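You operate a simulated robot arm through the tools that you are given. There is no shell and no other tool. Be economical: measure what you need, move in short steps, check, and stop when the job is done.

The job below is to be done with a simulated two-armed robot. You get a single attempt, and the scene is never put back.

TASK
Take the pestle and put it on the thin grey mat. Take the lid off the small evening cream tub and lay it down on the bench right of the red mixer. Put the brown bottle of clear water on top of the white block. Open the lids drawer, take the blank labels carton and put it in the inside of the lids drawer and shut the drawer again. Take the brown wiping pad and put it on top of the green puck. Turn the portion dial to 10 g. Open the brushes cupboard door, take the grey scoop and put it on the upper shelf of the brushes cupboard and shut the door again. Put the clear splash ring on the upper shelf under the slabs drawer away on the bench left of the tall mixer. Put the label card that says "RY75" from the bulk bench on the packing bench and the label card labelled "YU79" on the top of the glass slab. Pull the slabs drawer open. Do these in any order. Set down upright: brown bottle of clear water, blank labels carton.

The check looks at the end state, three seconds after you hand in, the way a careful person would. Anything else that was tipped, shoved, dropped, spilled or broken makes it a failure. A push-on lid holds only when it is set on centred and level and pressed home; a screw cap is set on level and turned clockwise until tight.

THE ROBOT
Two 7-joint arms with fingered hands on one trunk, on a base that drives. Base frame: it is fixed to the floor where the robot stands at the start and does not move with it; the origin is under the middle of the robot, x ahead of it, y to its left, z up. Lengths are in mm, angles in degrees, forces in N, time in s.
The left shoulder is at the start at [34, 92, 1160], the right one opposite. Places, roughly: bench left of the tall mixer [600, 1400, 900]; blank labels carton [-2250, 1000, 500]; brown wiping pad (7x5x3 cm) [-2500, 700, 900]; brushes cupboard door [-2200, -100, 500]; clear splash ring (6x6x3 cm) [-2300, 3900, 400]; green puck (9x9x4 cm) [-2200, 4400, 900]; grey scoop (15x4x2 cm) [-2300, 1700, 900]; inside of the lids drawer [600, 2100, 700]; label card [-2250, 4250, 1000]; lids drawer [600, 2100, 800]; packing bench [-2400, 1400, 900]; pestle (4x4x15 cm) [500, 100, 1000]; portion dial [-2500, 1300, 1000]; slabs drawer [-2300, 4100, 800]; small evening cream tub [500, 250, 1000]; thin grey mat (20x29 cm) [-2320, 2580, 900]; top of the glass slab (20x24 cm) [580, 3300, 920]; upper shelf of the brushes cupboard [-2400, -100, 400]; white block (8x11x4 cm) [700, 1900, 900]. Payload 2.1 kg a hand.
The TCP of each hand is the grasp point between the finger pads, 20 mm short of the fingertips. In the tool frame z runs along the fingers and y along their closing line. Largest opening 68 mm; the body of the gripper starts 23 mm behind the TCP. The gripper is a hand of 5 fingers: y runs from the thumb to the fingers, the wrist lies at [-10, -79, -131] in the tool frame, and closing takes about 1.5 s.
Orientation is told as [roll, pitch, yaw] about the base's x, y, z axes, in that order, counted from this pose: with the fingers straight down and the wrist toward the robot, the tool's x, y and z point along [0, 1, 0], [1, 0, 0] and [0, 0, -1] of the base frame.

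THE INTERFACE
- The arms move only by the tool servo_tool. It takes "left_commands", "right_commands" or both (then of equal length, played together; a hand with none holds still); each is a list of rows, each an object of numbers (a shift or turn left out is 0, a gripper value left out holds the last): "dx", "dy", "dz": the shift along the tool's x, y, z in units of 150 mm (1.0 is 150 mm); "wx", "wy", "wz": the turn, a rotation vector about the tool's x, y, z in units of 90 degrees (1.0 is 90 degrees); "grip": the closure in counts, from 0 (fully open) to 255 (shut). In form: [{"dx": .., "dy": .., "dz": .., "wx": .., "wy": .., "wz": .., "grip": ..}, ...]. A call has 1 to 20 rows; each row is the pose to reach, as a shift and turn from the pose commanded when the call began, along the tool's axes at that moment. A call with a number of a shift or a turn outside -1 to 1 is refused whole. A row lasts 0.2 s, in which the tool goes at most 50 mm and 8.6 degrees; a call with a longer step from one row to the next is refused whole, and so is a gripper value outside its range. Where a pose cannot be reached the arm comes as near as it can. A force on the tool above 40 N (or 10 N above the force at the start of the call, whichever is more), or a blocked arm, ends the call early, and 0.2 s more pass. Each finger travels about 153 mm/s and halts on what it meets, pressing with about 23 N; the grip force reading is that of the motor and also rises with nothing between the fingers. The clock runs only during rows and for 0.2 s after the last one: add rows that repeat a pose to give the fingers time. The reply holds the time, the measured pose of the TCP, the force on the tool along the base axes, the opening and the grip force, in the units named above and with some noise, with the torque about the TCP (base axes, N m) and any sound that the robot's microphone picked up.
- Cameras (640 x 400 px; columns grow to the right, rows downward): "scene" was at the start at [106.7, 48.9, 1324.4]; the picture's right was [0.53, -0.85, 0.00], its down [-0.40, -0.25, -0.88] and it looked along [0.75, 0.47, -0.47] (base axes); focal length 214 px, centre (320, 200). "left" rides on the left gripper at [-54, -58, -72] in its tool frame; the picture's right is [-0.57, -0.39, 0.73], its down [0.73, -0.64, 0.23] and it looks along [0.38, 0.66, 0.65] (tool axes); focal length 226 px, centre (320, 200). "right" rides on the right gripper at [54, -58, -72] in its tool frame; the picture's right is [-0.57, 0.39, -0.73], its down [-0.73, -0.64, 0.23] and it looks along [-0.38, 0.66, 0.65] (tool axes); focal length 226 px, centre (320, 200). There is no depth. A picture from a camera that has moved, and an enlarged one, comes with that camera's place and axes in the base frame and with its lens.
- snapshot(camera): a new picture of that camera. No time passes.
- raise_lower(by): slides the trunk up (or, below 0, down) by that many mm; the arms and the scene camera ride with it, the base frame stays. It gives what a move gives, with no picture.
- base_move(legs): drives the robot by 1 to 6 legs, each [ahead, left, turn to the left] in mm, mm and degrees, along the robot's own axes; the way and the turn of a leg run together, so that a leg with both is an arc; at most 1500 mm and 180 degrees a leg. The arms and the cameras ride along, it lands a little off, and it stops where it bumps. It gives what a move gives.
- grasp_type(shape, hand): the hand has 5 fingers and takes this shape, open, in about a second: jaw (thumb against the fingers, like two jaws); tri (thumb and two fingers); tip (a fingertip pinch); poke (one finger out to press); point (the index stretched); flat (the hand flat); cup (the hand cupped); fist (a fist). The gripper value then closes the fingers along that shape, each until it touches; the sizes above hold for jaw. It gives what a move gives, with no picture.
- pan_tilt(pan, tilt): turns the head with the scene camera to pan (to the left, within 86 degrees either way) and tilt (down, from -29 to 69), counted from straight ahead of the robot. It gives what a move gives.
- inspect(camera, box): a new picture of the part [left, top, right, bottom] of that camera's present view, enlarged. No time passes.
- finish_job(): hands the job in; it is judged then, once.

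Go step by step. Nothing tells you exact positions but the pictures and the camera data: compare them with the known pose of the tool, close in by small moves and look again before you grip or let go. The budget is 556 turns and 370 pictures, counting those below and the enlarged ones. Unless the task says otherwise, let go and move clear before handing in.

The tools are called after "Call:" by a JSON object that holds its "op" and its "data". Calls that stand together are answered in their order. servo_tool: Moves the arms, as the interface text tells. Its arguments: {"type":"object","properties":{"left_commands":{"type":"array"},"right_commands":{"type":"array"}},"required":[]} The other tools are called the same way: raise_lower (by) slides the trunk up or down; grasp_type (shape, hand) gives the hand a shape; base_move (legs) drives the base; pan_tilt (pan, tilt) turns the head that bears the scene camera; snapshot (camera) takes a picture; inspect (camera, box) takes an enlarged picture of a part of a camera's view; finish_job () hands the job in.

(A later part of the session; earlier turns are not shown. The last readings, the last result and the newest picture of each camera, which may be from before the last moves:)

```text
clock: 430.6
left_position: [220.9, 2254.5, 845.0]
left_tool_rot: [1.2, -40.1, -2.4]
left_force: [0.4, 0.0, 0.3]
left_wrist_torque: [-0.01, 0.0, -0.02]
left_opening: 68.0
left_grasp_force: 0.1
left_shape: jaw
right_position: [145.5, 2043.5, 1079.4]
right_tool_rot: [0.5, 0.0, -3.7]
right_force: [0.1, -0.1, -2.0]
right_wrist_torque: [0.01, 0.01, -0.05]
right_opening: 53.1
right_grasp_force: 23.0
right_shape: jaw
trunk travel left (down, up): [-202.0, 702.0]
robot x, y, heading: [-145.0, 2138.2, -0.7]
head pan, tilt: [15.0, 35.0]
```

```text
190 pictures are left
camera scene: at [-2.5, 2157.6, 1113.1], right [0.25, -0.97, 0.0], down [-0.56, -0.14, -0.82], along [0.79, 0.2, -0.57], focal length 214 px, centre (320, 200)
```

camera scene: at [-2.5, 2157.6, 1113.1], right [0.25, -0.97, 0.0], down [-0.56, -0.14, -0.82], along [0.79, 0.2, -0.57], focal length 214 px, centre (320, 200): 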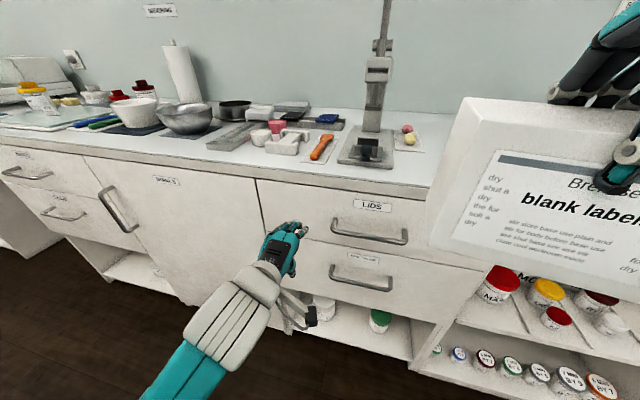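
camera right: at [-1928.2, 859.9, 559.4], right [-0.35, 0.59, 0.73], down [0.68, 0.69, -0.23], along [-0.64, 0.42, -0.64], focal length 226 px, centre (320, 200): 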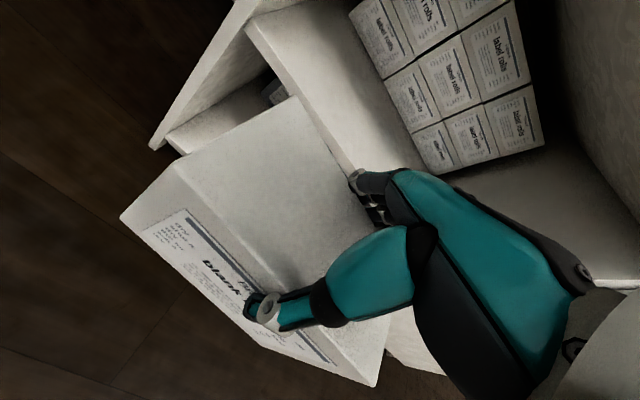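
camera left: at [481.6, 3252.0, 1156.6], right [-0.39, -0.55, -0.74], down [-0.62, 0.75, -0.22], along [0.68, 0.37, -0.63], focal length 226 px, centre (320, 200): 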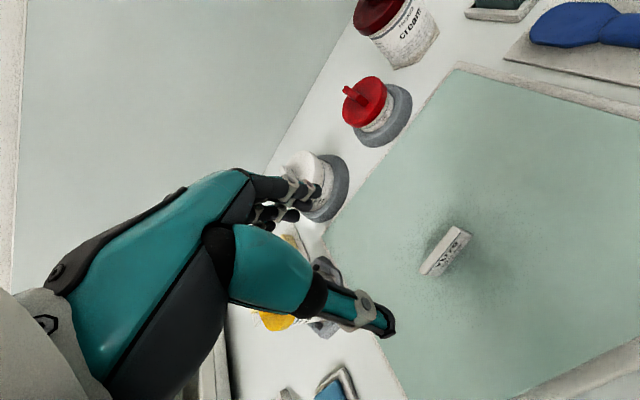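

Call:
{"op": "base_move", "data": {"legs": [[0, -105, 0.7]]}}

Call:
{"op": "servo_tool", "data": {"left_commands": [{"dy": -0.1, "dz": 0.13}, {"dy": -0.22, "dz": 0.26}, {"dy": -0.33, "dz": 0.393}, {"dy": -0.33, "dz": 0.393}]}}

Call:
{"op": "snapshot", "data": {"camera": "left"}}

```text
clock: 431.8
left_position: [218.6, 2154.0, 844.0]
left_tool_rot: [1.2, -40.3, -1.6]
left_force: [0.3, 1.2, 0.2]
left_wrist_torque: [-0.03, 0.0, 0.0]
left_opening: 67.5
left_grasp_force: 0.0
left_shape: jaw
right_position: [146.5, 1943.2, 1080.4]
right_tool_rot: [0.7, 0.0, -2.9]
right_force: [-0.9, 0.2, -3.3]
right_wrist_torque: [-0.02, -0.01, -0.02]
right_opening: 52.6
right_grasp_force: 22.8
right_shape: jaw
trunk travel left (down, up): [-202.0, 702.0]
robot x, y, heading: [-146.4, 2034.0, 0.3]
head pan, tilt: [15.0, 35.0]
```

```text
clock: 432.8
left_position: [219.1, 2155.2, 768.8]
left_tool_rot: [1.2, -40.1, -1.7]
left_force: [0.2, -0.2, -0.2]
left_wrist_torque: [0.02, 0.0, -0.03]
left_opening: 67.6
left_grasp_force: 0.1
left_shape: jaw
right_position: [146.4, 1943.1, 1078.4]
right_tool_rot: [0.5, 0.0, -2.9]
right_force: [0.8, -0.7, -2.0]
right_wrist_torque: [0.02, 0.01, -0.01]
right_opening: 53.0
right_grasp_force: 23.0
right_shape: jaw
trunk travel left (down, up): [-202.0, 702.0]
robot x, y, heading: [-149.9, 2029.5, 0.3]
head pan, tilt: [15.0, 35.0]
```

```text
189 pictures are left
camera left: at [124.9, 2102.0, 783.7], right [0.17, -0.56, -0.81], down [-0.33, 0.75, -0.58], along [0.93, 0.36, -0.06], focal length 226 px, centre (320, 200)
```

left: 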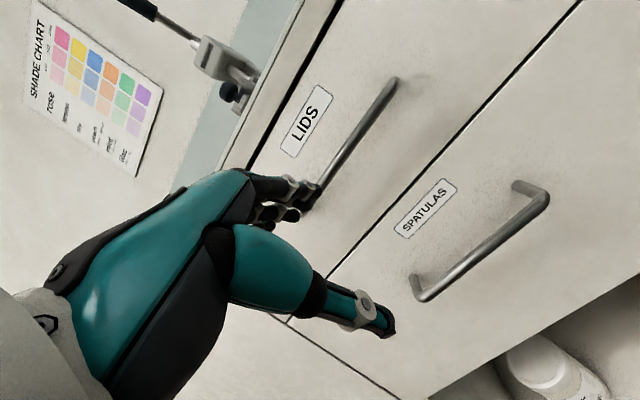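

The LIDS bar is at z≈778, x≈360. Driving ahead 120 mm, then checking.

Call:
{"op": "servo_tool", "data": {"left_commands": [{"dy": 0.05, "dz": -0.06}, {"dy": 0.05, "dz": -0.06}]}}

Call:
{"op": "base_move", "data": {"legs": [[118, 0, 0]]}}

Call:
{"op": "snapshot", "data": {"camera": "left"}}

```text
clock: 433.4
left_position: [219.1, 2156.4, 778.4]
left_tool_rot: [1.2, -40.1, -1.6]
left_force: [0.4, -0.3, -0.4]
left_wrist_torque: [0.04, -0.01, 0.02]
left_opening: 67.9
left_grasp_force: 0.0
left_shape: jaw
right_position: [146.7, 1943.5, 1078.0]
right_tool_rot: [0.6, 0.0, -2.8]
right_force: [0.0, 0.1, -2.2]
right_wrist_torque: [0.02, 0.0, -0.03]
right_opening: 53.1
right_grasp_force: 23.2
right_shape: jaw
trunk travel left (down, up): [-202.0, 702.0]
robot x, y, heading: [-146.7, 2028.7, 0.1]
head pan, tilt: [15.0, 35.0]
```

```text
clock: 434.6
left_position: [336.1, 2154.6, 778.6]
left_tool_rot: [1.2, -40.2, -1.6]
left_force: [-0.4, -0.5, 0.0]
left_wrist_torque: [-0.02, 0.02, 0.03]
left_opening: 68.1
left_grasp_force: 0.1
left_shape: jaw
right_position: [264.9, 1943.5, 1078.8]
right_tool_rot: [0.5, 0.0, -2.9]
right_force: [-0.1, -0.4, -1.9]
right_wrist_torque: [-0.01, -0.05, 0.03]
right_opening: 52.8
right_grasp_force: 22.5
right_shape: jaw
trunk travel left (down, up): [-202.0, 702.0]
robot x, y, heading: [-33.4, 2035.7, 0.2]
head pan, tilt: [15.0, 35.0]
```

```text
188 pictures are left
camera left: at [242.5, 2102.3, 795.7], right [0.17, -0.56, -0.81], down [-0.33, 0.75, -0.58], along [0.93, 0.36, -0.06], focal length 226 px, centre (320, 200)
```

left: 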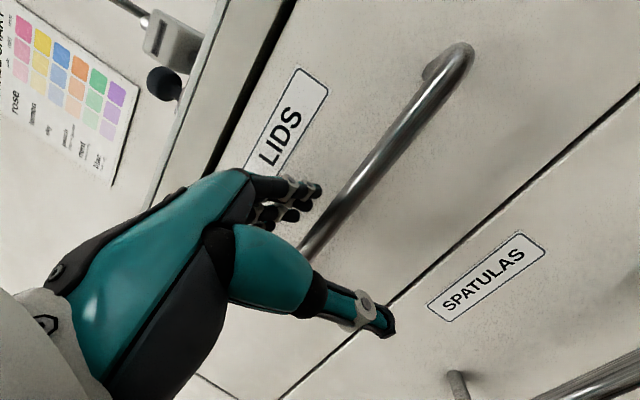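

Call:
{"op": "base_move", "data": {"legs": [[20, 0, 0]]}}

Call:
{"op": "servo_tool", "data": {"left_commands": [{"grip": 80}, {"grip": 160}, {"grip": 255}, {"grip": 255}, {"grip": 255}, {"grip": 255}, {"grip": 255}, {"grip": 255}]}}

Call:
{"op": "snapshot", "data": {"camera": "left"}}

```text
clock: 435.4
left_position: [354.0, 2156.0, 780.4]
left_tool_rot: [1.1, -40.3, -1.6]
left_force: [-22.5, -0.8, 7.7]
left_wrist_torque: [0.05, -0.52, 0.08]
left_opening: 64.0
left_grasp_force: 0.1
left_shape: jaw
right_position: [281.8, 1943.7, 1078.8]
right_tool_rot: [0.6, -0.1, -2.9]
right_force: [0.0, -0.1, -1.5]
right_wrist_torque: [0.01, 0.02, -0.03]
right_opening: 52.9
right_grasp_force: 23.0
right_shape: jaw
trunk travel left (down, up): [-202.0, 702.0]
robot x, y, heading: [-8.5, 2032.0, 0.1]
head pan, tilt: [15.0, 35.0]
```

```text
clock: 437.2
left_position: [357.4, 2155.6, 778.1]
left_tool_rot: [1.2, -40.1, -1.7]
left_force: [-4.0, -2.1, -15.2]
left_wrist_torque: [0.01, -0.03, -0.04]
left_opening: 3.7
left_grasp_force: 22.6
left_shape: jaw
right_position: [284.5, 1944.9, 1078.8]
right_tool_rot: [0.6, 0.2, -2.9]
right_force: [-0.1, 0.2, -1.7]
right_wrist_torque: [0.0, 0.03, -0.03]
right_opening: 53.0
right_grasp_force: 22.9
right_shape: jaw
trunk travel left (down, up): [-202.0, 702.0]
robot x, y, heading: [-12.8, 2032.2, 0.3]
head pan, tilt: [15.0, 35.0]
```

```text
187 pictures are left
camera left: at [262.7, 2102.3, 795.4], right [0.16, -0.56, -0.81], down [-0.33, 0.75, -0.58], along [0.93, 0.36, -0.06], focal length 226 px, centre (320, 200)
```

left: 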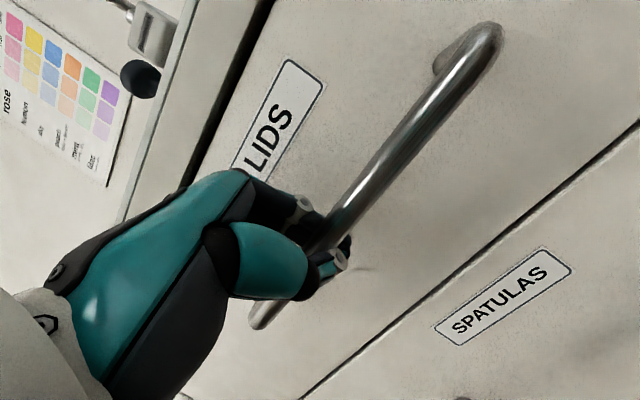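

The hand has a good hold of the bar. Pulling the drawer open by driving straight back.

Call:
{"op": "base_move", "data": {"legs": [[-270, 0, 0]]}}

Call:
{"op": "snapshot", "data": {"camera": "scene"}}

```text
clock: 439.1
left_position: [85.2, 2154.5, 779.0]
left_tool_rot: [1.1, -40.1, -1.7]
left_force: [-0.2, 2.8, -15.7]
left_wrist_torque: [-0.02, -0.06, -0.12]
left_opening: 3.7
left_grasp_force: 22.8
left_shape: jaw
right_position: [13.6, 1942.7, 1078.1]
right_tool_rot: [0.5, 0.1, -3.1]
right_force: [0.6, 0.9, -3.2]
right_wrist_torque: [-0.01, -0.02, 0.0]
right_opening: 52.7
right_grasp_force: 22.7
right_shape: jaw
trunk travel left (down, up): [-202.0, 702.0]
robot x, y, heading: [-283.0, 2028.2, 0.1]
head pan, tilt: [15.0, 35.0]
```

```text
186 pictures are left
camera scene: at [-135.9, 2054.6, 1112.9], right [0.26, -0.97, 0.0], down [-0.55, -0.15, -0.82], along [0.79, 0.21, -0.57], focal length 214 px, centre (320, 200)
```

scene: 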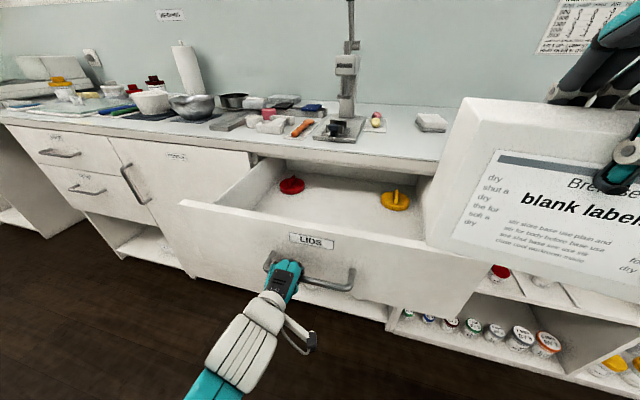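

The drawer is open with two lids inside and free space between. Releasing the handle.

Call:
{"op": "servo_tool", "data": {"left_commands": [{"grip": 150}, {"grip": 50}, {"grip": 0}, {"grip": 0}, {"grip": 0}, {"grip": 0}, {"grip": 0}, {"grip": 0}]}}

Call:
{"op": "snapshot", "data": {"camera": "left"}}

```text
clock: 440.9
left_position: [85.4, 2154.3, 778.9]
left_tool_rot: [1.2, -40.1, -1.7]
left_force: [-0.4, -0.1, -1.0]
left_wrist_torque: [0.03, -0.02, 0.01]
left_opening: 67.8
left_grasp_force: 0.0
left_shape: jaw
right_position: [12.1, 1942.6, 1078.4]
right_tool_rot: [0.6, 0.0, -3.0]
right_force: [0.1, 0.2, -2.2]
right_wrist_torque: [0.05, 0.01, -0.02]
right_opening: 52.9
right_grasp_force: 22.8
right_shape: jaw
trunk travel left (down, up): [-202.0, 702.0]
robot x, y, heading: [-283.0, 2031.8, 0.0]
head pan, tilt: [15.0, 35.0]
```

```text
185 pictures are left
camera left: at [-8.5, 2101.4, 795.7], right [0.16, -0.56, -0.81], down [-0.33, 0.75, -0.58], along [0.93, 0.36, -0.06], focal length 226 px, centre (320, 200)
```

left: 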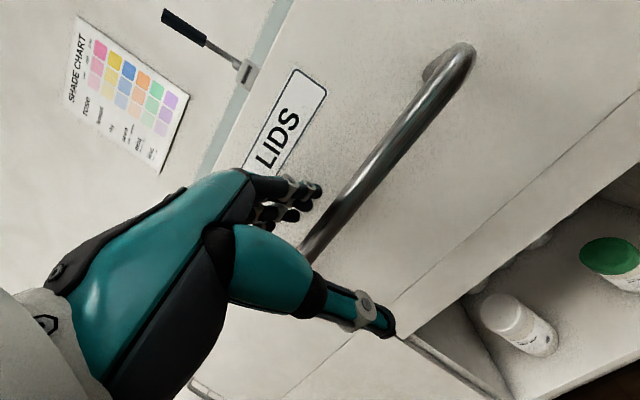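

Call:
{"op": "servo_tool", "data": {"left_commands": [{"dz": -0.2}, {"dz": -0.4}, {"dz": -0.6}, {"dz": -0.6}]}}

Call:
{"op": "base_move", "data": {"legs": [[-60, 0, 0]]}}

Call:
{"op": "raise_lower", "data": {"by": 200}}

Call:
{"op": "base_move", "data": {"legs": [[0, 190, 0]]}}

Call:
{"op": "servo_tool", "data": {"left_commands": [{"wx": 0.09}, {"wx": 0.18}, {"wx": 0.27}, {"wx": 0.36}, {"wx": 0.44}, {"wx": 0.44}], "right_commands": [{"dy": 0.2}, {"dy": 0.4}, {"dy": 0.6}, {"dy": 0.8}, {"dy": 1.0}, {"dy": 1.0}]}}

Call:
{"op": "pan_tilt", "data": {"pan": 0, "tilt": 45}}

Call:
{"op": "snapshot", "data": {"camera": "scene"}}

```text
clock: 441.9
left_position: [73.3, 2147.6, 821.2]
left_tool_rot: [1.2, -40.3, -1.7]
left_force: [-0.3, 0.0, -0.9]
left_wrist_torque: [-0.01, 0.0, 0.0]
left_opening: 67.9
left_grasp_force: 0.0
left_shape: jaw
left hand out of reach, approached as far as the arm can: row 2, 3, 4
right_position: [13.2, 1941.9, 1076.8]
right_tool_rot: [0.6, -0.1, -3.0]
right_force: [0.1, -1.0, -2.6]
right_wrist_torque: [0.0, 0.01, -0.02]
right_opening: 53.1
right_grasp_force: 22.3
right_shape: jaw
trunk travel left (down, up): [-202.0, 702.0]
robot x, y, heading: [-283.2, 2033.0, 0.4]
head pan, tilt: [15.0, 35.0]
```

```text
clock: 442.9
left_position: [14.1, 2146.2, 819.9]
left_tool_rot: [1.3, -40.3, -1.7]
left_force: [0.0, -0.5, -0.9]
left_wrist_torque: [-0.02, 0.0, -0.01]
left_opening: 67.9
left_grasp_force: 0.0
left_shape: jaw
right_position: [-46.5, 1942.0, 1078.9]
right_tool_rot: [0.6, 0.2, -3.1]
right_force: [-0.1, -0.4, -2.0]
right_wrist_torque: [-0.02, 0.0, 0.04]
right_opening: 53.1
right_grasp_force: 22.8
right_shape: jaw
trunk travel left (down, up): [-202.0, 702.0]
robot x, y, heading: [-345.1, 2029.9, -0.2]
head pan, tilt: [15.0, 35.0]
```

```text
clock: 445.1
left_position: [13.4, 2147.0, 1020.2]
left_tool_rot: [1.2, -40.0, -1.8]
left_force: [0.4, 0.5, -0.1]
left_wrist_torque: [0.0, 0.0, 0.0]
left_opening: 67.7
left_grasp_force: 0.0
left_shape: jaw
right_position: [-48.0, 1942.5, 1278.2]
right_tool_rot: [0.5, 0.1, -3.0]
right_force: [-0.2, 0.2, -2.7]
right_wrist_torque: [0.02, 0.01, -0.02]
right_opening: 52.9
right_grasp_force: 23.2
right_shape: jaw
trunk travel left (down, up): [-402.0, 502.0]
robot x, y, heading: [-338.4, 2031.4, -0.2]
head pan, tilt: [15.0, 35.0]
```

```text
clock: 446.6
left_position: [12.7, 2339.3, 1020.0]
left_tool_rot: [1.3, -40.1, -1.5]
left_force: [-0.9, 0.3, -0.1]
left_wrist_torque: [0.03, 0.02, -0.04]
left_opening: 68.2
left_grasp_force: 0.0
left_shape: jaw
right_position: [-47.9, 2132.6, 1279.0]
right_tool_rot: [0.6, 0.0, -2.9]
right_force: [-0.5, 0.8, -2.1]
right_wrist_torque: [0.01, -0.02, 0.0]
right_opening: 53.2
right_grasp_force: 23.5
right_shape: jaw
trunk travel left (down, up): [-402.0, 502.0]
robot x, y, heading: [-344.5, 2222.7, 0.1]
head pan, tilt: [15.0, 35.0]
```

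```text
clock: 448.0
left_position: [11.8, 2338.3, 1020.1]
left_tool_rot: [0.9, -0.4, -0.8]
left_force: [-0.9, 0.9, 0.3]
left_wrist_torque: [0.0, 0.03, -0.02]
left_opening: 68.1
left_grasp_force: 0.0
left_shape: jaw
right_position: [103.2, 2126.5, 1278.4]
right_tool_rot: [0.5, 0.1, -2.9]
right_force: [-0.2, -0.6, -2.0]
right_wrist_torque: [0.0, 0.01, 0.02]
right_opening: 52.9
right_grasp_force: 22.9
right_shape: jaw
trunk travel left (down, up): [-402.0, 502.0]
robot x, y, heading: [-345.1, 2218.1, 0.3]
head pan, tilt: [15.0, 35.0]
```

```text
clock: 448.8
left_position: [11.8, 2337.7, 1020.2]
left_tool_rot: [1.0, -0.5, -0.9]
left_force: [0.0, -0.3, -0.3]
left_wrist_torque: [0.0, 0.0, -0.01]
left_opening: 67.9
left_grasp_force: 0.1
left_shape: jaw
right_position: [101.3, 2126.0, 1278.6]
right_tool_rot: [0.6, 0.0, -2.8]
right_force: [0.4, 0.5, -2.3]
right_wrist_torque: [0.01, 0.02, -0.04]
right_opening: 53.0
right_grasp_force: 23.3
right_shape: jaw
trunk travel left (down, up): [-402.0, 502.0]
robot x, y, heading: [-339.8, 2221.1, 0.0]
head pan, tilt: [0.0, 45.0]
```

```text
184 pictures are left
camera scene: at [-232.8, 2222.0, 1300.3], right [0.0, -1.0, 0.0], down [-0.71, 0.0, -0.71], along [0.71, 0.0, -0.71], focal length 214 px, centre (320, 200)
```

scene: 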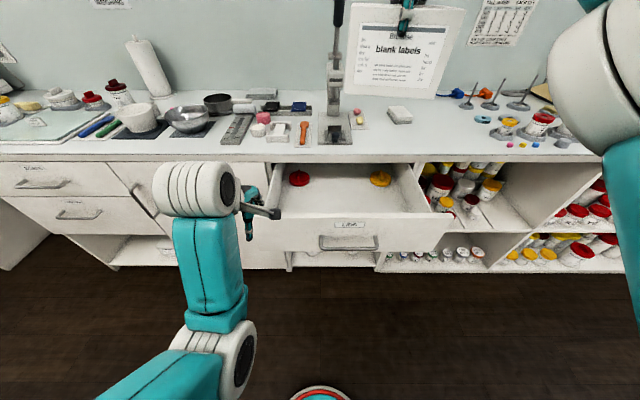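

The drawer spans y≈1872–2370. Driving ahead 144 mm to bring the carton over the free space, then lowering.

Call:
{"op": "base_move", "data": {"legs": [[142, 0, 0]]}}

Call:
{"op": "servo_tool", "data": {"right_commands": [{"dz": 0.3}, {"dz": 0.6}, {"dz": 0.9}, {"dz": 1.0}, {"dz": 1.0}]}}

Call:
{"op": "servo_tool", "data": {"right_commands": [{"dz": 0.3}, {"dz": 0.6}, {"dz": 0.9}, {"dz": 1.0}, {"dz": 1.0}]}}

Call:
{"op": "snapshot", "data": {"camera": "right"}}

Call:
{"op": "snapshot", "data": {"camera": "scene"}}

```text
clock: 450.1
left_position: [154.3, 2337.6, 1020.2]
left_tool_rot: [1.0, -0.5, -1.0]
left_force: [-0.2, 0.0, 0.1]
left_wrist_torque: [0.0, -0.02, 0.01]
left_opening: 68.2
left_grasp_force: 0.1
left_shape: jaw
right_position: [242.9, 2125.1, 1277.6]
right_tool_rot: [0.6, 0.1, -3.0]
right_force: [0.0, -0.6, -2.3]
right_wrist_torque: [-0.01, -0.01, 0.01]
right_opening: 53.0
right_grasp_force: 23.2
right_shape: jaw
trunk travel left (down, up): [-402.0, 502.0]
robot x, y, heading: [-199.1, 2220.7, -0.0]
head pan, tilt: [0.0, 45.0]
```

```text
clock: 451.3
left_position: [153.4, 2336.4, 1020.8]
left_tool_rot: [0.9, -0.4, -1.0]
left_force: [-0.3, -0.1, 0.1]
left_wrist_torque: [-0.01, 0.02, 0.0]
left_opening: 68.0
left_grasp_force: 0.1
left_shape: jaw
right_position: [244.6, 2126.6, 1126.5]
right_tool_rot: [0.5, 0.0, -3.1]
right_force: [0.2, 0.7, -2.0]
right_wrist_torque: [-0.02, 0.02, 0.01]
right_opening: 53.0
right_grasp_force: 23.3
right_shape: jaw
trunk travel left (down, up): [-402.0, 502.0]
robot x, y, heading: [-201.5, 2218.4, 0.0]
head pan, tilt: [0.0, 45.0]
```

```text
clock: 452.5
left_position: [154.1, 2337.8, 1019.9]
left_tool_rot: [0.9, -0.4, -0.9]
left_force: [0.3, 0.5, 0.2]
left_wrist_torque: [0.0, 0.0, 0.04]
left_opening: 67.9
left_grasp_force: 0.2
left_shape: jaw
right_position: [244.6, 2129.7, 977.3]
right_tool_rot: [0.6, 0.1, -3.0]
right_force: [-0.1, -0.5, -2.1]
right_wrist_torque: [0.0, -0.03, 0.01]
right_opening: 52.8
right_grasp_force: 23.1
right_shape: jaw
trunk travel left (down, up): [-402.0, 502.0]
robot x, y, heading: [-204.4, 2224.1, -0.1]
head pan, tilt: [0.0, 45.0]
```

```text
183 pictures are left
camera right: at [189.4, 2184.5, 1050.0], right [0.36, -0.59, 0.72], down [-0.68, -0.7, -0.24], along [0.64, -0.41, -0.65], focal length 226 px, centre (320, 200)
```

right: 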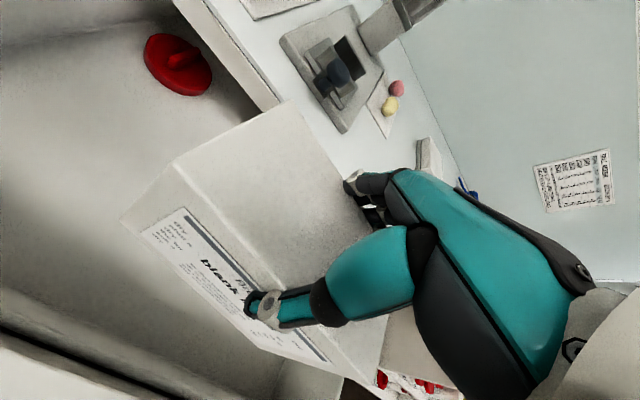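

```text
182 pictures are left
camera scene: at [-91.2, 2222.0, 1300.3], right [0.0, -1.0, 0.0], down [-0.71, 0.0, -0.71], along [0.71, 0.0, -0.71], focal length 214 px, centre (320, 200)
```

scene: 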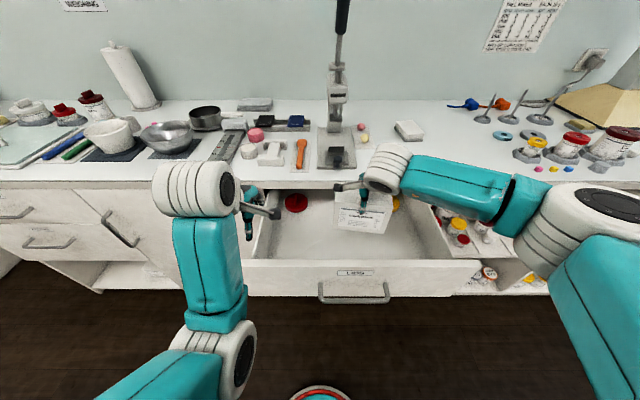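

Clear all round. Lowering into the drawer, then feeling for the floor.

Call:
{"op": "servo_tool", "data": {"right_commands": [{"dz": 0.25}, {"dz": 0.5}, {"dz": 0.62}, {"dz": 0.62}]}}

Call:
{"op": "servo_tool", "data": {"right_commands": [{"dz": 0.04}, {"dz": 0.08}, {"dz": 0.12}, {"dz": 0.16}, {"dz": 0.2}, {"dz": 0.2}]}}

Call:
{"op": "snapshot", "data": {"camera": "right"}}

```text
clock: 453.5
left_position: [154.3, 2337.1, 1020.4]
left_tool_rot: [0.9, -0.5, -0.9]
left_force: [-0.2, -0.5, 0.2]
left_wrist_torque: [0.02, 0.01, 0.01]
left_opening: 67.9
left_grasp_force: 0.1
left_shape: jaw
right_position: [244.5, 2129.9, 885.4]
right_tool_rot: [0.5, 0.1, -3.0]
right_force: [-0.3, -0.5, -1.7]
right_wrist_torque: [-0.04, 0.03, -0.01]
right_opening: 52.9
right_grasp_force: 22.9
right_shape: jaw
trunk travel left (down, up): [-402.0, 502.0]
robot x, y, heading: [-203.4, 2223.0, 0.1]
head pan, tilt: [0.0, 45.0]
```

```text
clock: 454.9
left_position: [154.1, 2337.9, 1020.3]
left_tool_rot: [0.9, -0.5, -0.9]
left_force: [0.2, 0.8, 0.9]
left_wrist_torque: [-0.03, -0.04, 0.04]
left_opening: 67.9
left_grasp_force: 0.0
left_shape: jaw
right_position: [244.3, 2129.8, 855.8]
right_tool_rot: [0.5, 0.1, -3.0]
right_force: [-0.2, -0.6, -1.7]
right_wrist_torque: [0.0, 0.0, 0.01]
right_opening: 53.0
right_grasp_force: 22.7
right_shape: jaw
trunk travel left (down, up): [-402.0, 502.0]
robot x, y, heading: [-202.1, 2219.0, 0.2]
head pan, tilt: [0.0, 45.0]
```

```text
181 pictures are left
camera right: at [188.5, 2186.0, 927.5], right [0.36, -0.59, 0.72], down [-0.68, -0.7, -0.24], along [0.64, -0.41, -0.65], focal length 226 px, centre (320, 200)
```

right: 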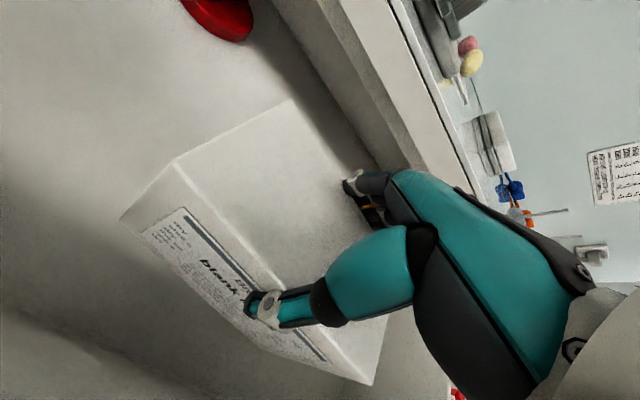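

Call:
{"op": "servo_tool", "data": {"right_commands": [{"dz": 0.03}, {"dz": 0.06}, {"dz": 0.09}, {"dz": 0.12}, {"dz": 0.15}, {"dz": 0.18}]}}

```text
clock: 456.3
left_position: [154.3, 2338.4, 1020.2]
left_tool_rot: [0.9, -0.5, -0.8]
left_force: [-0.3, 0.5, 0.0]
left_wrist_torque: [-0.04, 0.0, 0.02]
left_opening: 67.9
left_grasp_force: 0.0
left_shape: jaw
right_position: [243.7, 2130.7, 827.5]
right_tool_rot: [0.5, 0.1, -3.0]
right_force: [0.0, 1.5, -1.9]
right_wrist_torque: [0.0, -0.02, -0.01]
right_opening: 52.7
right_grasp_force: 22.9
right_shape: jaw
trunk travel left (down, up): [-402.0, 502.0]
robot x, y, heading: [-202.6, 2219.9, 0.0]
head pan, tilt: [0.0, 45.0]
```

Call:
{"op": "servo_tool", "data": {"right_commands": [{"dz": 0.03}, {"dz": 0.06}, {"dz": 0.09}, {"dz": 0.12}, {"dz": 0.15}, {"dz": 0.18}]}}

Call:
{"op": "snapshot", "data": {"camera": "scene"}}

```text
clock: 457.7
left_position: [152.2, 2338.0, 1022.1]
left_tool_rot: [0.8, -0.6, -1.0]
left_force: [-0.2, 0.1, 0.3]
left_wrist_torque: [-0.01, 0.0, 0.01]
left_opening: 67.7
left_grasp_force: 0.0
left_shape: jaw
right_position: [244.6, 2129.7, 803.3]
right_tool_rot: [0.6, -0.4, -3.0]
right_force: [-0.2, -0.5, 21.1]
right_wrist_torque: [-0.09, -0.18, -0.01]
right_opening: 52.8
right_grasp_force: 23.5
right_shape: jaw
trunk travel left (down, up): [-402.0, 502.0]
robot x, y, heading: [-198.0, 2228.2, 0.1]
head pan, tilt: [0.0, 45.0]
```

```text
180 pictures are left
camera scene: at [-93.0, 2222.3, 1300.8], right [0.0, -1.0, 0.0], down [-0.71, 0.0, -0.71], along [0.71, 0.0, -0.71], focal length 214 px, centre (320, 200)
```

scene: 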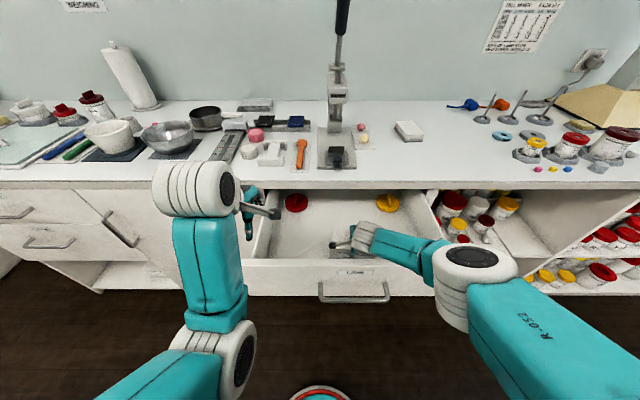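

Contact with the drawer floor. Releasing and withdrawing upward.

Call:
{"op": "servo_tool", "data": {"right_commands": [{"dz": -0.015, "grip": 220}, {"dz": -0.015, "grip": 180}, {"dz": -0.015, "grip": 120}, {"dz": -0.015, "grip": 60}, {"dz": -0.015, "grip": 0}, {"dz": -0.015, "grip": 0}, {"dz": -0.015, "grip": 0}, {"dz": -0.015, "grip": 0}, {"dz": -0.015, "grip": 0}]}}

Call:
{"op": "snapshot", "data": {"camera": "right"}}

```text
clock: 459.7
left_position: [153.3, 2337.9, 1020.4]
left_tool_rot: [0.9, -0.6, -1.0]
left_force: [0.0, 0.6, 0.7]
left_wrist_torque: [0.0, 0.0, -0.02]
left_opening: 67.8
left_grasp_force: 0.0
left_shape: jaw
right_position: [243.7, 2132.6, 804.3]
right_tool_rot: [0.6, 0.0, -3.0]
right_force: [-0.5, 0.9, 9.1]
right_wrist_torque: [-0.03, -0.09, -0.11]
right_opening: 67.9
right_grasp_force: 0.1
right_shape: jaw
trunk travel left (down, up): [-402.0, 502.0]
robot x, y, heading: [-196.5, 2219.9, 0.2]
head pan, tilt: [0.0, 45.0]
```

```text
179 pictures are left
camera right: at [188.2, 2186.9, 876.6], right [0.36, -0.59, 0.72], down [-0.68, -0.7, -0.24], along [0.64, -0.4, -0.65], focal length 226 px, centre (320, 200)
```

right: 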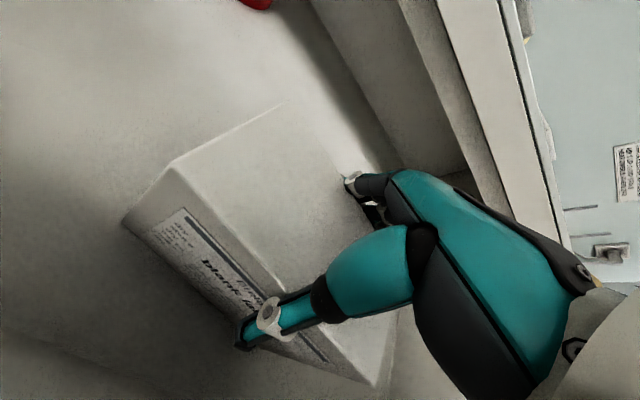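

Call:
{"op": "servo_tool", "data": {"right_commands": [{"dz": -0.06}, {"dz": -0.14}, {"dz": -0.25}, {"dz": -0.5}, {"dz": -0.8}, {"dz": -1.0}]}}

Call:
{"op": "snapshot", "data": {"camera": "right"}}

```text
clock: 461.1
left_position: [155.4, 2336.6, 1020.3]
left_tool_rot: [0.9, -0.5, -0.9]
left_force: [0.5, -0.4, -0.2]
left_wrist_torque: [0.01, 0.03, 0.02]
left_opening: 67.8
left_grasp_force: 0.1
left_shape: jaw
right_position: [242.7, 2128.7, 955.9]
right_tool_rot: [0.5, 0.1, -2.9]
right_force: [-0.3, -0.3, 0.2]
right_wrist_torque: [0.0, -0.01, 0.02]
right_opening: 68.0
right_grasp_force: 0.1
right_shape: jaw
trunk travel left (down, up): [-402.0, 502.0]
robot x, y, heading: [-198.5, 2219.8, 0.1]
head pan, tilt: [0.0, 45.0]
```

```text
178 pictures are left
camera right: at [188.1, 2185.4, 1027.3], right [0.36, -0.59, 0.72], down [-0.68, -0.7, -0.24], along [0.64, -0.41, -0.65], focal length 226 px, centre (320, 200)
```

right: 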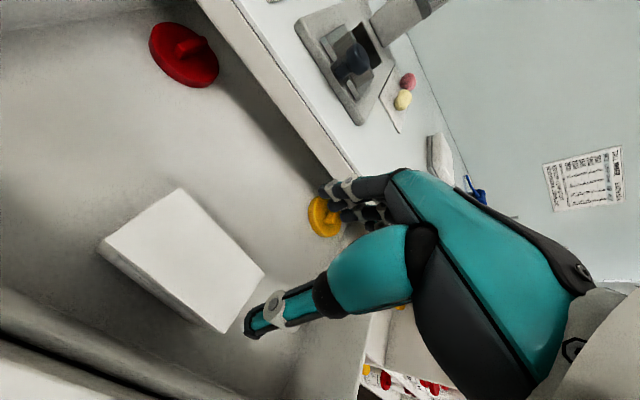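

The carton stands upright in the drawer. Now I'll back off, bunch and tilt the right hand, and push the drawer shut on its front panel above the handle.

Call:
{"op": "base_move", "data": {"legs": [[-260, 0, 0]]}}

Call:
{"op": "servo_tool", "data": {"right_commands": [{"wx": -0.09, "grip": 255}, {"wx": -0.18, "grip": 255}, {"wx": -0.27, "grip": 255}, {"wx": -0.36, "grip": 255}, {"wx": -0.45, "grip": 255}, {"wx": -0.5, "grip": 255}, {"wx": -0.5, "grip": 255}]}}

Call:
{"op": "servo_tool", "data": {"right_commands": [{"dy": -0.14, "dz": 0.14}, {"dy": -0.28, "dz": 0.28}, {"dy": -0.42, "dz": 0.42}, {"dy": -0.56, "dz": 0.56}, {"dy": -0.62, "dz": 0.62}, {"dy": -0.62, "dz": 0.62}]}}

Call:
{"op": "snapshot", "data": {"camera": "scene"}}

```text
clock: 463.0
left_position: [-106.2, 2336.3, 1019.9]
left_tool_rot: [1.0, -0.6, -1.0]
left_force: [0.6, 0.4, 0.0]
left_wrist_torque: [-0.01, 0.0, 0.0]
left_opening: 68.0
left_grasp_force: 0.1
left_shape: jaw
right_position: [-16.2, 2128.5, 954.6]
right_tool_rot: [0.7, 0.1, -3.1]
right_force: [-0.3, 0.0, 0.5]
right_wrist_torque: [0.01, 0.0, -0.03]
right_opening: 68.0
right_grasp_force: 0.1
right_shape: jaw
trunk travel left (down, up): [-402.0, 502.0]
robot x, y, heading: [-460.7, 2221.5, 0.2]
head pan, tilt: [0.0, 45.0]
```

```text
clock: 464.6
left_position: [-106.3, 2336.1, 1019.6]
left_tool_rot: [0.9, -0.5, -1.2]
left_force: [-0.3, -0.7, 0.1]
left_wrist_torque: [-0.01, 0.01, 0.02]
left_opening: 67.9
left_grasp_force: 0.1
left_shape: jaw
right_position: [-18.2, 2200.7, 997.6]
right_tool_rot: [0.7, -44.9, -3.8]
right_force: [0.2, -0.6, -0.4]
right_wrist_torque: [0.0, 0.03, 0.01]
right_opening: 0.1
right_grasp_force: 23.3
right_shape: jaw
right hand out of reach, approached as far as the arm can: row 3, 4, 5, 6, 7
trunk travel left (down, up): [-402.0, 502.0]
robot x, y, heading: [-464.7, 2223.8, -0.1]
head pan, tilt: [0.0, 45.0]
```

```text
clock: 466.0
left_position: [-106.1, 2336.4, 1019.7]
left_tool_rot: [0.9, -0.4, -1.2]
left_force: [0.1, -0.3, 0.1]
left_wrist_torque: [0.0, 0.0, -0.01]
left_opening: 67.9
left_grasp_force: 0.1
left_shape: jaw
right_position: [-22.1, 2249.8, 932.4]
right_tool_rot: [0.7, -44.8, -3.9]
right_force: [-0.4, 1.0, -0.2]
right_wrist_torque: [-0.02, -0.01, 0.0]
right_opening: 0.0
right_grasp_force: 22.9
right_shape: jaw
right hand out of reach, approached as far as the arm can: row 1, 2, 3, 4, 5, 6
trunk travel left (down, up): [-402.0, 502.0]
robot x, y, heading: [-463.9, 2224.1, -0.2]
head pan, tilt: [0.0, 45.0]
```

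```text
177 pictures are left
camera scene: at [-351.4, 2221.9, 1300.3], right [0.0, -1.0, 0.0], down [-0.71, 0.0, -0.71], along [0.71, 0.0, -0.71], focal length 214 px, centre (320, 200)
```

scene: 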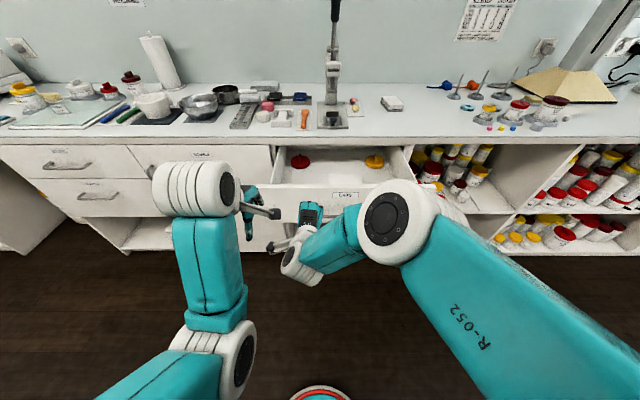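

Lowering the trunk 110 mm and shifting right brings the bunched hand in front of the panel's centre.

Call:
{"op": "raise_lower", "data": {"by": -108}}

Call:
{"op": "base_move", "data": {"legs": [[0, -115, 0], [100, 0, 0]]}}

Call:
{"op": "snapshot", "data": {"camera": "right"}}

Call:
{"op": "snapshot", "data": {"camera": "scene"}}

```text
clock: 467.4
left_position: [-106.7, 2337.7, 913.8]
left_tool_rot: [1.0, -0.5, -1.0]
left_force: [-1.1, 0.1, 0.0]
left_wrist_torque: [0.0, -0.01, -0.01]
left_opening: 67.9
left_grasp_force: 0.0
left_shape: jaw
right_position: [-22.8, 2251.3, 825.9]
right_tool_rot: [0.8, -45.1, -3.8]
right_force: [-0.2, 1.0, -0.3]
right_wrist_torque: [0.02, 0.01, 0.0]
right_opening: 0.0
right_grasp_force: 22.9
right_shape: jaw
trunk travel left (down, up): [-294.0, 610.0]
robot x, y, heading: [-460.2, 2221.2, 0.1]
head pan, tilt: [0.0, 45.0]
```

```text
clock: 469.4
left_position: [-5.6, 2221.9, 911.5]
left_tool_rot: [1.0, -0.6, -1.0]
left_force: [-0.6, -1.1, 0.5]
left_wrist_torque: [-0.02, -0.04, -0.01]
left_opening: 67.8
left_grasp_force: 0.2
left_shape: jaw
right_position: [77.2, 2135.0, 825.5]
right_tool_rot: [0.8, -45.0, -3.6]
right_force: [0.2, 0.1, 0.8]
right_wrist_torque: [0.0, -0.01, -0.01]
right_opening: 0.0
right_grasp_force: 23.3
right_shape: jaw
trunk travel left (down, up): [-294.0, 610.0]
robot x, y, heading: [-362.6, 2110.5, -0.1]
head pan, tilt: [0.0, 45.0]
```

```text
176 pictures are left
camera right: at [-11.5, 2194.5, 835.9], right [-0.27, -0.56, 0.78], down [-0.33, -0.71, -0.62], along [0.9, -0.43, 0.01], focal length 226 px, centre (320, 200)
```

right: 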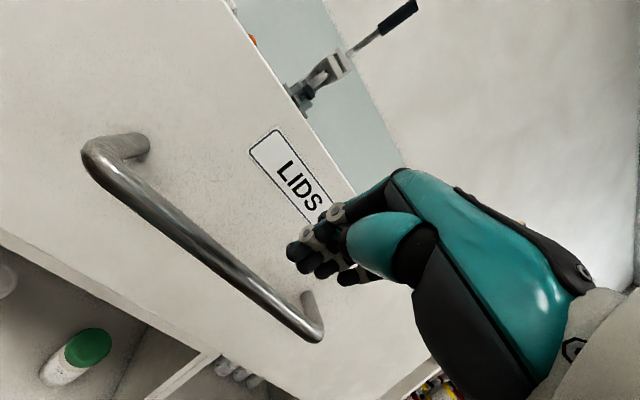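

```text
175 pictures are left
camera scene: at [-236.2, 2106.4, 1191.4], right [0.0, -1.0, 0.0], down [-0.71, 0.0, -0.71], along [0.71, 0.0, -0.71], focal length 214 px, centre (320, 200)
```

scene: 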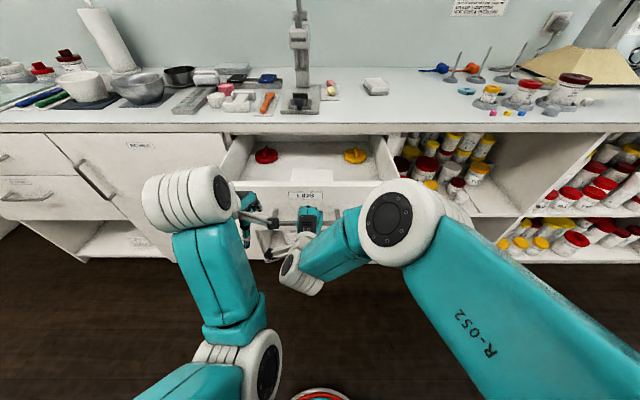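

Call:
{"op": "base_move", "data": {"legs": [[320, 0, 0]]}}

Call:
{"op": "snapshot", "data": {"camera": "scene"}}

```text
clock: 471.4
left_position: [294.7, 2220.0, 913.2]
left_tool_rot: [0.9, -0.6, -1.2]
left_force: [0.2, -0.2, -0.3]
left_wrist_torque: [0.01, -0.02, -0.02]
left_opening: 68.0
left_grasp_force: 0.2
left_shape: jaw
right_position: [372.6, 2136.8, 824.0]
right_tool_rot: [0.8, -44.4, -3.3]
right_force: [-10.6, -3.4, 1.3]
right_wrist_torque: [0.03, -0.04, -0.11]
right_opening: 0.2
right_grasp_force: 23.1
right_shape: jaw
trunk travel left (down, up): [-294.0, 610.0]
robot x, y, heading: [-64.8, 2107.2, -0.2]
head pan, tilt: [0.0, 45.0]
stopped in leg 1: the force on the tool passed its limit at 80 N (the readings are from after the stop); the commanded pose is now the measured one
```

```text
174 pictures are left
camera scene: at [63.0, 2105.4, 1191.6], right [0.0, -1.0, 0.0], down [-0.71, 0.0, -0.71], along [0.71, 0.0, -0.71], focal length 214 px, centre (320, 200)
```

scene: 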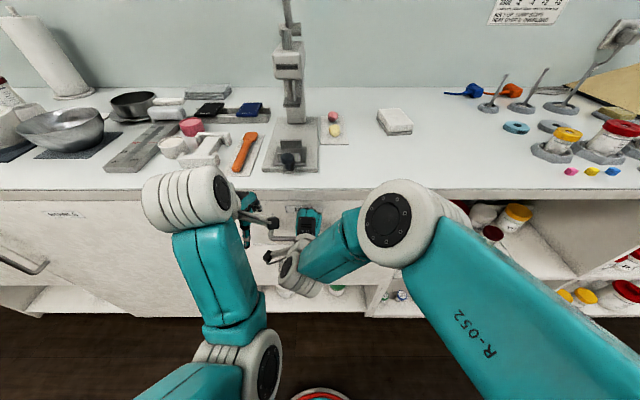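

Call:
{"op": "base_move", "data": {"legs": [[-250, 0, 0]]}}

Call:
{"op": "pan_tilt", "data": {"pan": 0, "tilt": 35}}

Call:
{"op": "snapshot", "data": {"camera": "scene"}}

```text
clock: 473.2
left_position: [43.7, 2220.6, 913.1]
left_tool_rot: [0.8, -0.5, -1.2]
left_force: [-0.4, 0.6, 0.7]
left_wrist_torque: [-0.01, -0.02, -0.04]
left_opening: 67.9
left_grasp_force: 0.2
left_shape: jaw
right_position: [123.4, 2138.7, 823.4]
right_tool_rot: [0.9, -44.4, -3.4]
right_force: [-0.5, 0.0, -0.4]
right_wrist_torque: [0.01, 0.01, 0.01]
right_opening: 0.2
right_grasp_force: 22.5
right_shape: jaw
trunk travel left (down, up): [-294.0, 610.0]
robot x, y, heading: [-310.5, 2106.9, -0.2]
head pan, tilt: [0.0, 45.0]
```

```text
clock: 474.0
left_position: [43.4, 2220.2, 913.3]
left_tool_rot: [1.0, -0.5, -1.2]
left_force: [-1.0, -0.8, 0.8]
left_wrist_torque: [0.04, -0.01, 0.0]
left_opening: 68.0
left_grasp_force: 0.1
left_shape: jaw
right_position: [123.2, 2137.8, 823.9]
right_tool_rot: [0.8, -44.3, -3.4]
right_force: [0.4, 0.5, 0.4]
right_wrist_torque: [0.0, 0.02, -0.04]
right_opening: 0.0
right_grasp_force: 23.5
right_shape: jaw
trunk travel left (down, up): [-294.0, 610.0]
robot x, y, heading: [-313.1, 2104.5, -0.1]
head pan, tilt: [0.0, 35.0]
```

```text
173 pictures are left
camera scene: at [-179.9, 2106.3, 1206.2], right [0.0, -1.0, 0.0], down [-0.57, 0.0, -0.82], along [0.82, 0.0, -0.57], focal length 214 px, centre (320, 200)
```

scene: 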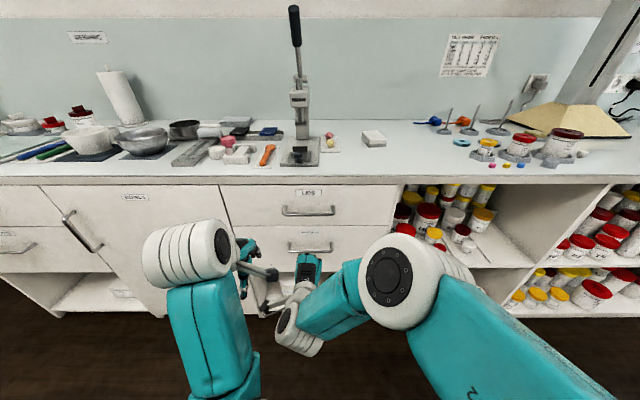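

The drawer is shut with the carton in it. Next, the brown bottle of clear water — I have to find it; I'll scan the shelves under the front bench.

Call:
{"op": "pan_tilt", "data": {"pan": -35, "tilt": 35}}

Call:
{"op": "inspect", "data": {"camera": "scene", "box": [60, 80, 380, 330]}}

Call:
{"op": "base_move", "data": {"legs": [[-250, -1000, 0]]}}

Call:
{"op": "pan_tilt", "data": {"pan": 0, "tilt": 35}}

Call:
{"op": "snapshot", "data": {"camera": "scene"}}

```text
clock: 475.0
left_position: [43.9, 2221.2, 913.5]
left_tool_rot: [0.9, -0.5, -1.2]
left_force: [0.2, 0.1, -0.4]
left_wrist_torque: [-0.03, 0.03, 0.01]
left_opening: 67.8
left_grasp_force: 0.1
left_shape: jaw
right_position: [123.6, 2137.4, 823.7]
right_tool_rot: [0.8, -44.4, -3.4]
right_force: [-0.4, -0.4, -0.4]
right_wrist_torque: [0.01, 0.0, 0.0]
right_opening: 0.0
right_grasp_force: 23.3
right_shape: jaw
trunk travel left (down, up): [-294.0, 610.0]
robot x, y, heading: [-314.1, 2109.2, -0.0]
head pan, tilt: [-35.0, 35.0]
```

```text
1.60 times, centred on (220, 205) of scene
camera zoom: at [-195.9, 2055.9, 1206.3], right [-0.58, -0.82, 0.0], down [-0.47, 0.33, -0.82], along [0.67, -0.47, -0.57], focal length 343 px, centre (480, 192)
```

zoom: 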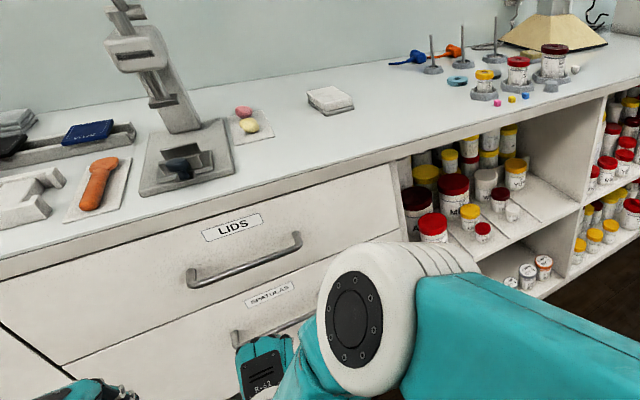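

```text
clock: 480.3
left_position: [-203.9, 1235.8, 911.9]
left_tool_rot: [0.9, -0.5, 0.0]
left_force: [0.2, -0.3, -0.1]
left_wrist_torque: [0.02, -0.01, 0.0]
left_opening: 67.6
left_grasp_force: 0.0
left_shape: jaw
right_position: [-123.7, 1155.0, 823.4]
right_tool_rot: [0.8, -44.4, -2.3]
right_force: [-1.0, 0.3, 0.5]
right_wrist_torque: [0.0, 0.01, -0.01]
right_opening: 0.0
right_grasp_force: 23.4
right_shape: jaw
trunk travel left (down, up): [-294.0, 610.0]
robot x, y, heading: [-560.4, 1115.1, 0.8]
head pan, tilt: [-35.0, 35.0]
```

```text
clock: 481.3
left_position: [-203.5, 1236.9, 913.3]
left_tool_rot: [1.0, -0.5, -0.1]
left_force: [0.1, -0.5, 0.3]
left_wrist_torque: [-0.01, -0.02, -0.02]
left_opening: 68.1
left_grasp_force: 0.1
left_shape: jaw
right_position: [-123.6, 1154.4, 822.1]
right_tool_rot: [0.8, -44.4, -2.3]
right_force: [-0.9, -0.1, 0.4]
right_wrist_torque: [-0.02, 0.03, 0.0]
right_opening: 0.0
right_grasp_force: 23.2
right_shape: jaw
trunk travel left (down, up): [-294.0, 610.0]
robot x, y, heading: [-557.1, 1111.0, 0.8]
head pan, tilt: [0.0, 35.0]
```

```text
171 pictures are left
camera scene: at [-425.9, 1117.7, 1206.3], right [0.01, -1.0, 0.0], down [-0.57, -0.01, -0.82], along [0.82, 0.01, -0.57], focal length 214 px, centre (320, 200)
```

scene: 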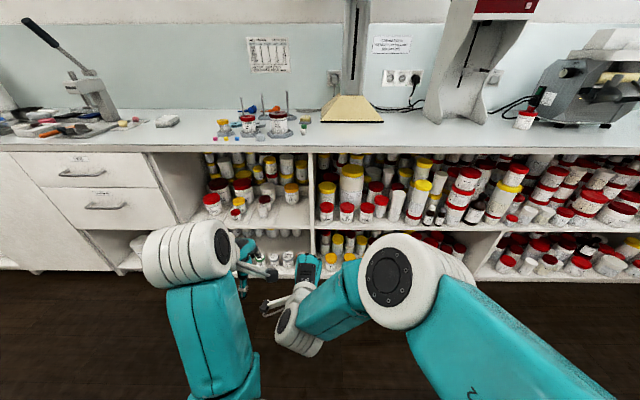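

Call:
{"op": "inspect", "data": {"camera": "scene", "box": [380, 140, 560, 280]}}

Call:
{"op": "inspect", "data": {"camera": "scene", "box": [190, 140, 400, 280]}}

Call:
{"op": "inspect", "data": {"camera": "scene", "box": [500, 140, 640, 280]}}

```text
2.86 times, centred on (470, 210) of scene
camera zoom: at [-425.9, 1117.7, 1206.3], right [0.01, -1.0, 0.0], down [-0.57, -0.01, -0.82], along [0.82, 0.01, -0.57], focal length 613 px, centre (-109, 171)
```

zoom: 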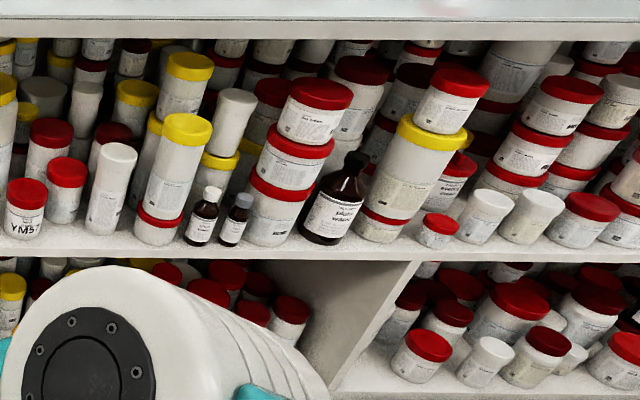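

```text
2.86 times, centred on (295, 210) of scene
camera zoom: at [-425.9, 1117.7, 1206.3], right [0.01, -1.0, 0.0], down [-0.57, -0.01, -0.82], along [0.82, 0.01, -0.57], focal length 613 px, centre (391, 171)
```

zoom: 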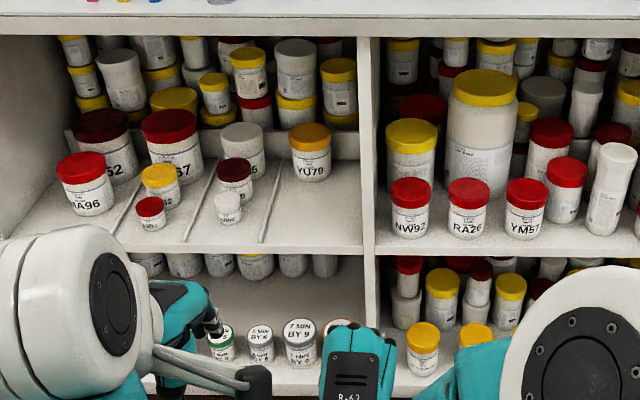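

```text
2.86 times, centred on (570, 210) of scene
camera zoom: at [-425.9, 1117.7, 1206.3], right [0.01, -1.0, 0.0], down [-0.57, -0.01, -0.82], along [0.82, 0.01, -0.57], focal length 613 px, centre (-394, 171)
```

zoom: 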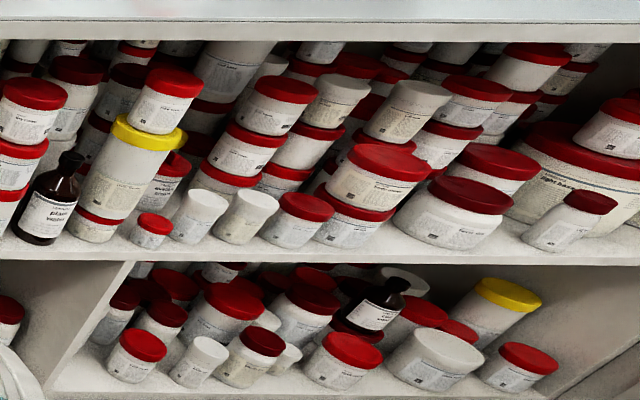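

Two larger brown bottles (upper shelf around y≈340, and lower shelf) and two small ones are candidates. Moving closer to read labels.

Call:
{"op": "base_move", "data": {"legs": [[200, -750, -0.8]]}}

Call:
{"op": "raise_lower", "data": {"by": -190}}

Call:
{"op": "pan_tilt", "data": {"pan": 0, "tilt": 25}}

Call:
{"op": "snapshot", "data": {"camera": "scene"}}

```text
clock: 485.4
left_position: [6.2, 487.1, 912.4]
left_tool_rot: [0.9, -0.4, -0.8]
left_force: [-0.9, 0.0, -0.5]
left_wrist_torque: [0.03, -0.04, -0.02]
left_opening: 67.9
left_grasp_force: 0.1
left_shape: jaw
right_position: [84.9, 403.5, 822.9]
right_tool_rot: [0.9, -44.4, -3.1]
right_force: [-0.5, -0.4, -0.3]
right_wrist_torque: [0.02, 0.01, 0.01]
right_opening: 0.0
right_grasp_force: 23.1
right_shape: jaw
trunk travel left (down, up): [-294.0, 610.0]
robot x, y, heading: [-352.6, 367.9, 0.2]
head pan, tilt: [0.0, 35.0]
```

```text
clock: 487.5
left_position: [9.9, 486.8, 708.1]
left_tool_rot: [0.9, 1.9, -0.9]
left_force: [-0.6, -0.4, 0.3]
left_wrist_torque: [0.01, 0.0, -0.04]
left_opening: 67.8
left_grasp_force: 0.0
left_shape: jaw
right_position: [85.4, 404.0, 633.4]
right_tool_rot: [0.7, -44.3, -3.0]
right_force: [-0.3, 0.4, 0.6]
right_wrist_torque: [-0.01, -0.01, 0.02]
right_opening: 0.1
right_grasp_force: 22.8
right_shape: jaw
trunk travel left (down, up): [-104.0, 800.0]
robot x, y, heading: [-350.5, 369.6, 0.1]
head pan, tilt: [0.0, 35.0]
```

```text
clock: 488.2
left_position: [9.7, 486.4, 708.0]
left_tool_rot: [0.8, 1.8, -0.8]
left_force: [-0.5, -0.5, 0.4]
left_wrist_torque: [0.0, 0.01, -0.02]
left_opening: 67.8
left_grasp_force: 0.0
left_shape: jaw
right_position: [85.8, 403.1, 632.8]
right_tool_rot: [0.8, -44.3, -3.0]
right_force: [0.5, -0.3, 0.7]
right_wrist_torque: [0.02, 0.02, 0.0]
right_opening: 0.3
right_grasp_force: 22.7
right_shape: jaw
trunk travel left (down, up): [-104.0, 800.0]
robot x, y, heading: [-349.9, 370.7, 0.3]
head pan, tilt: [0.0, 25.0]
```

```text
167 pictures are left
camera scene: at [-173.3, 370.2, 1028.8], right [0.0, -1.0, 0.0], down [-0.42, 0.0, -0.91], along [0.91, 0.0, -0.42], focal length 214 px, centre (320, 200)
```

scene: 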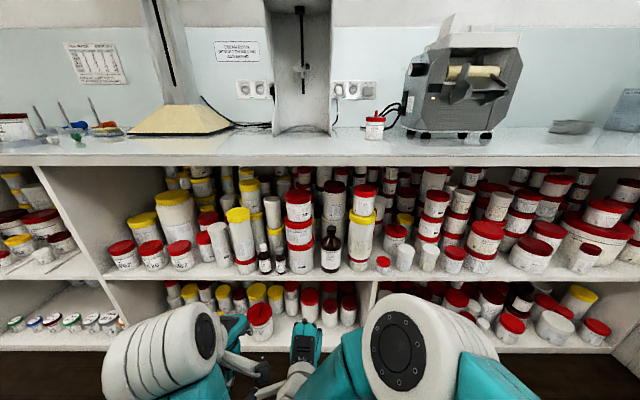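

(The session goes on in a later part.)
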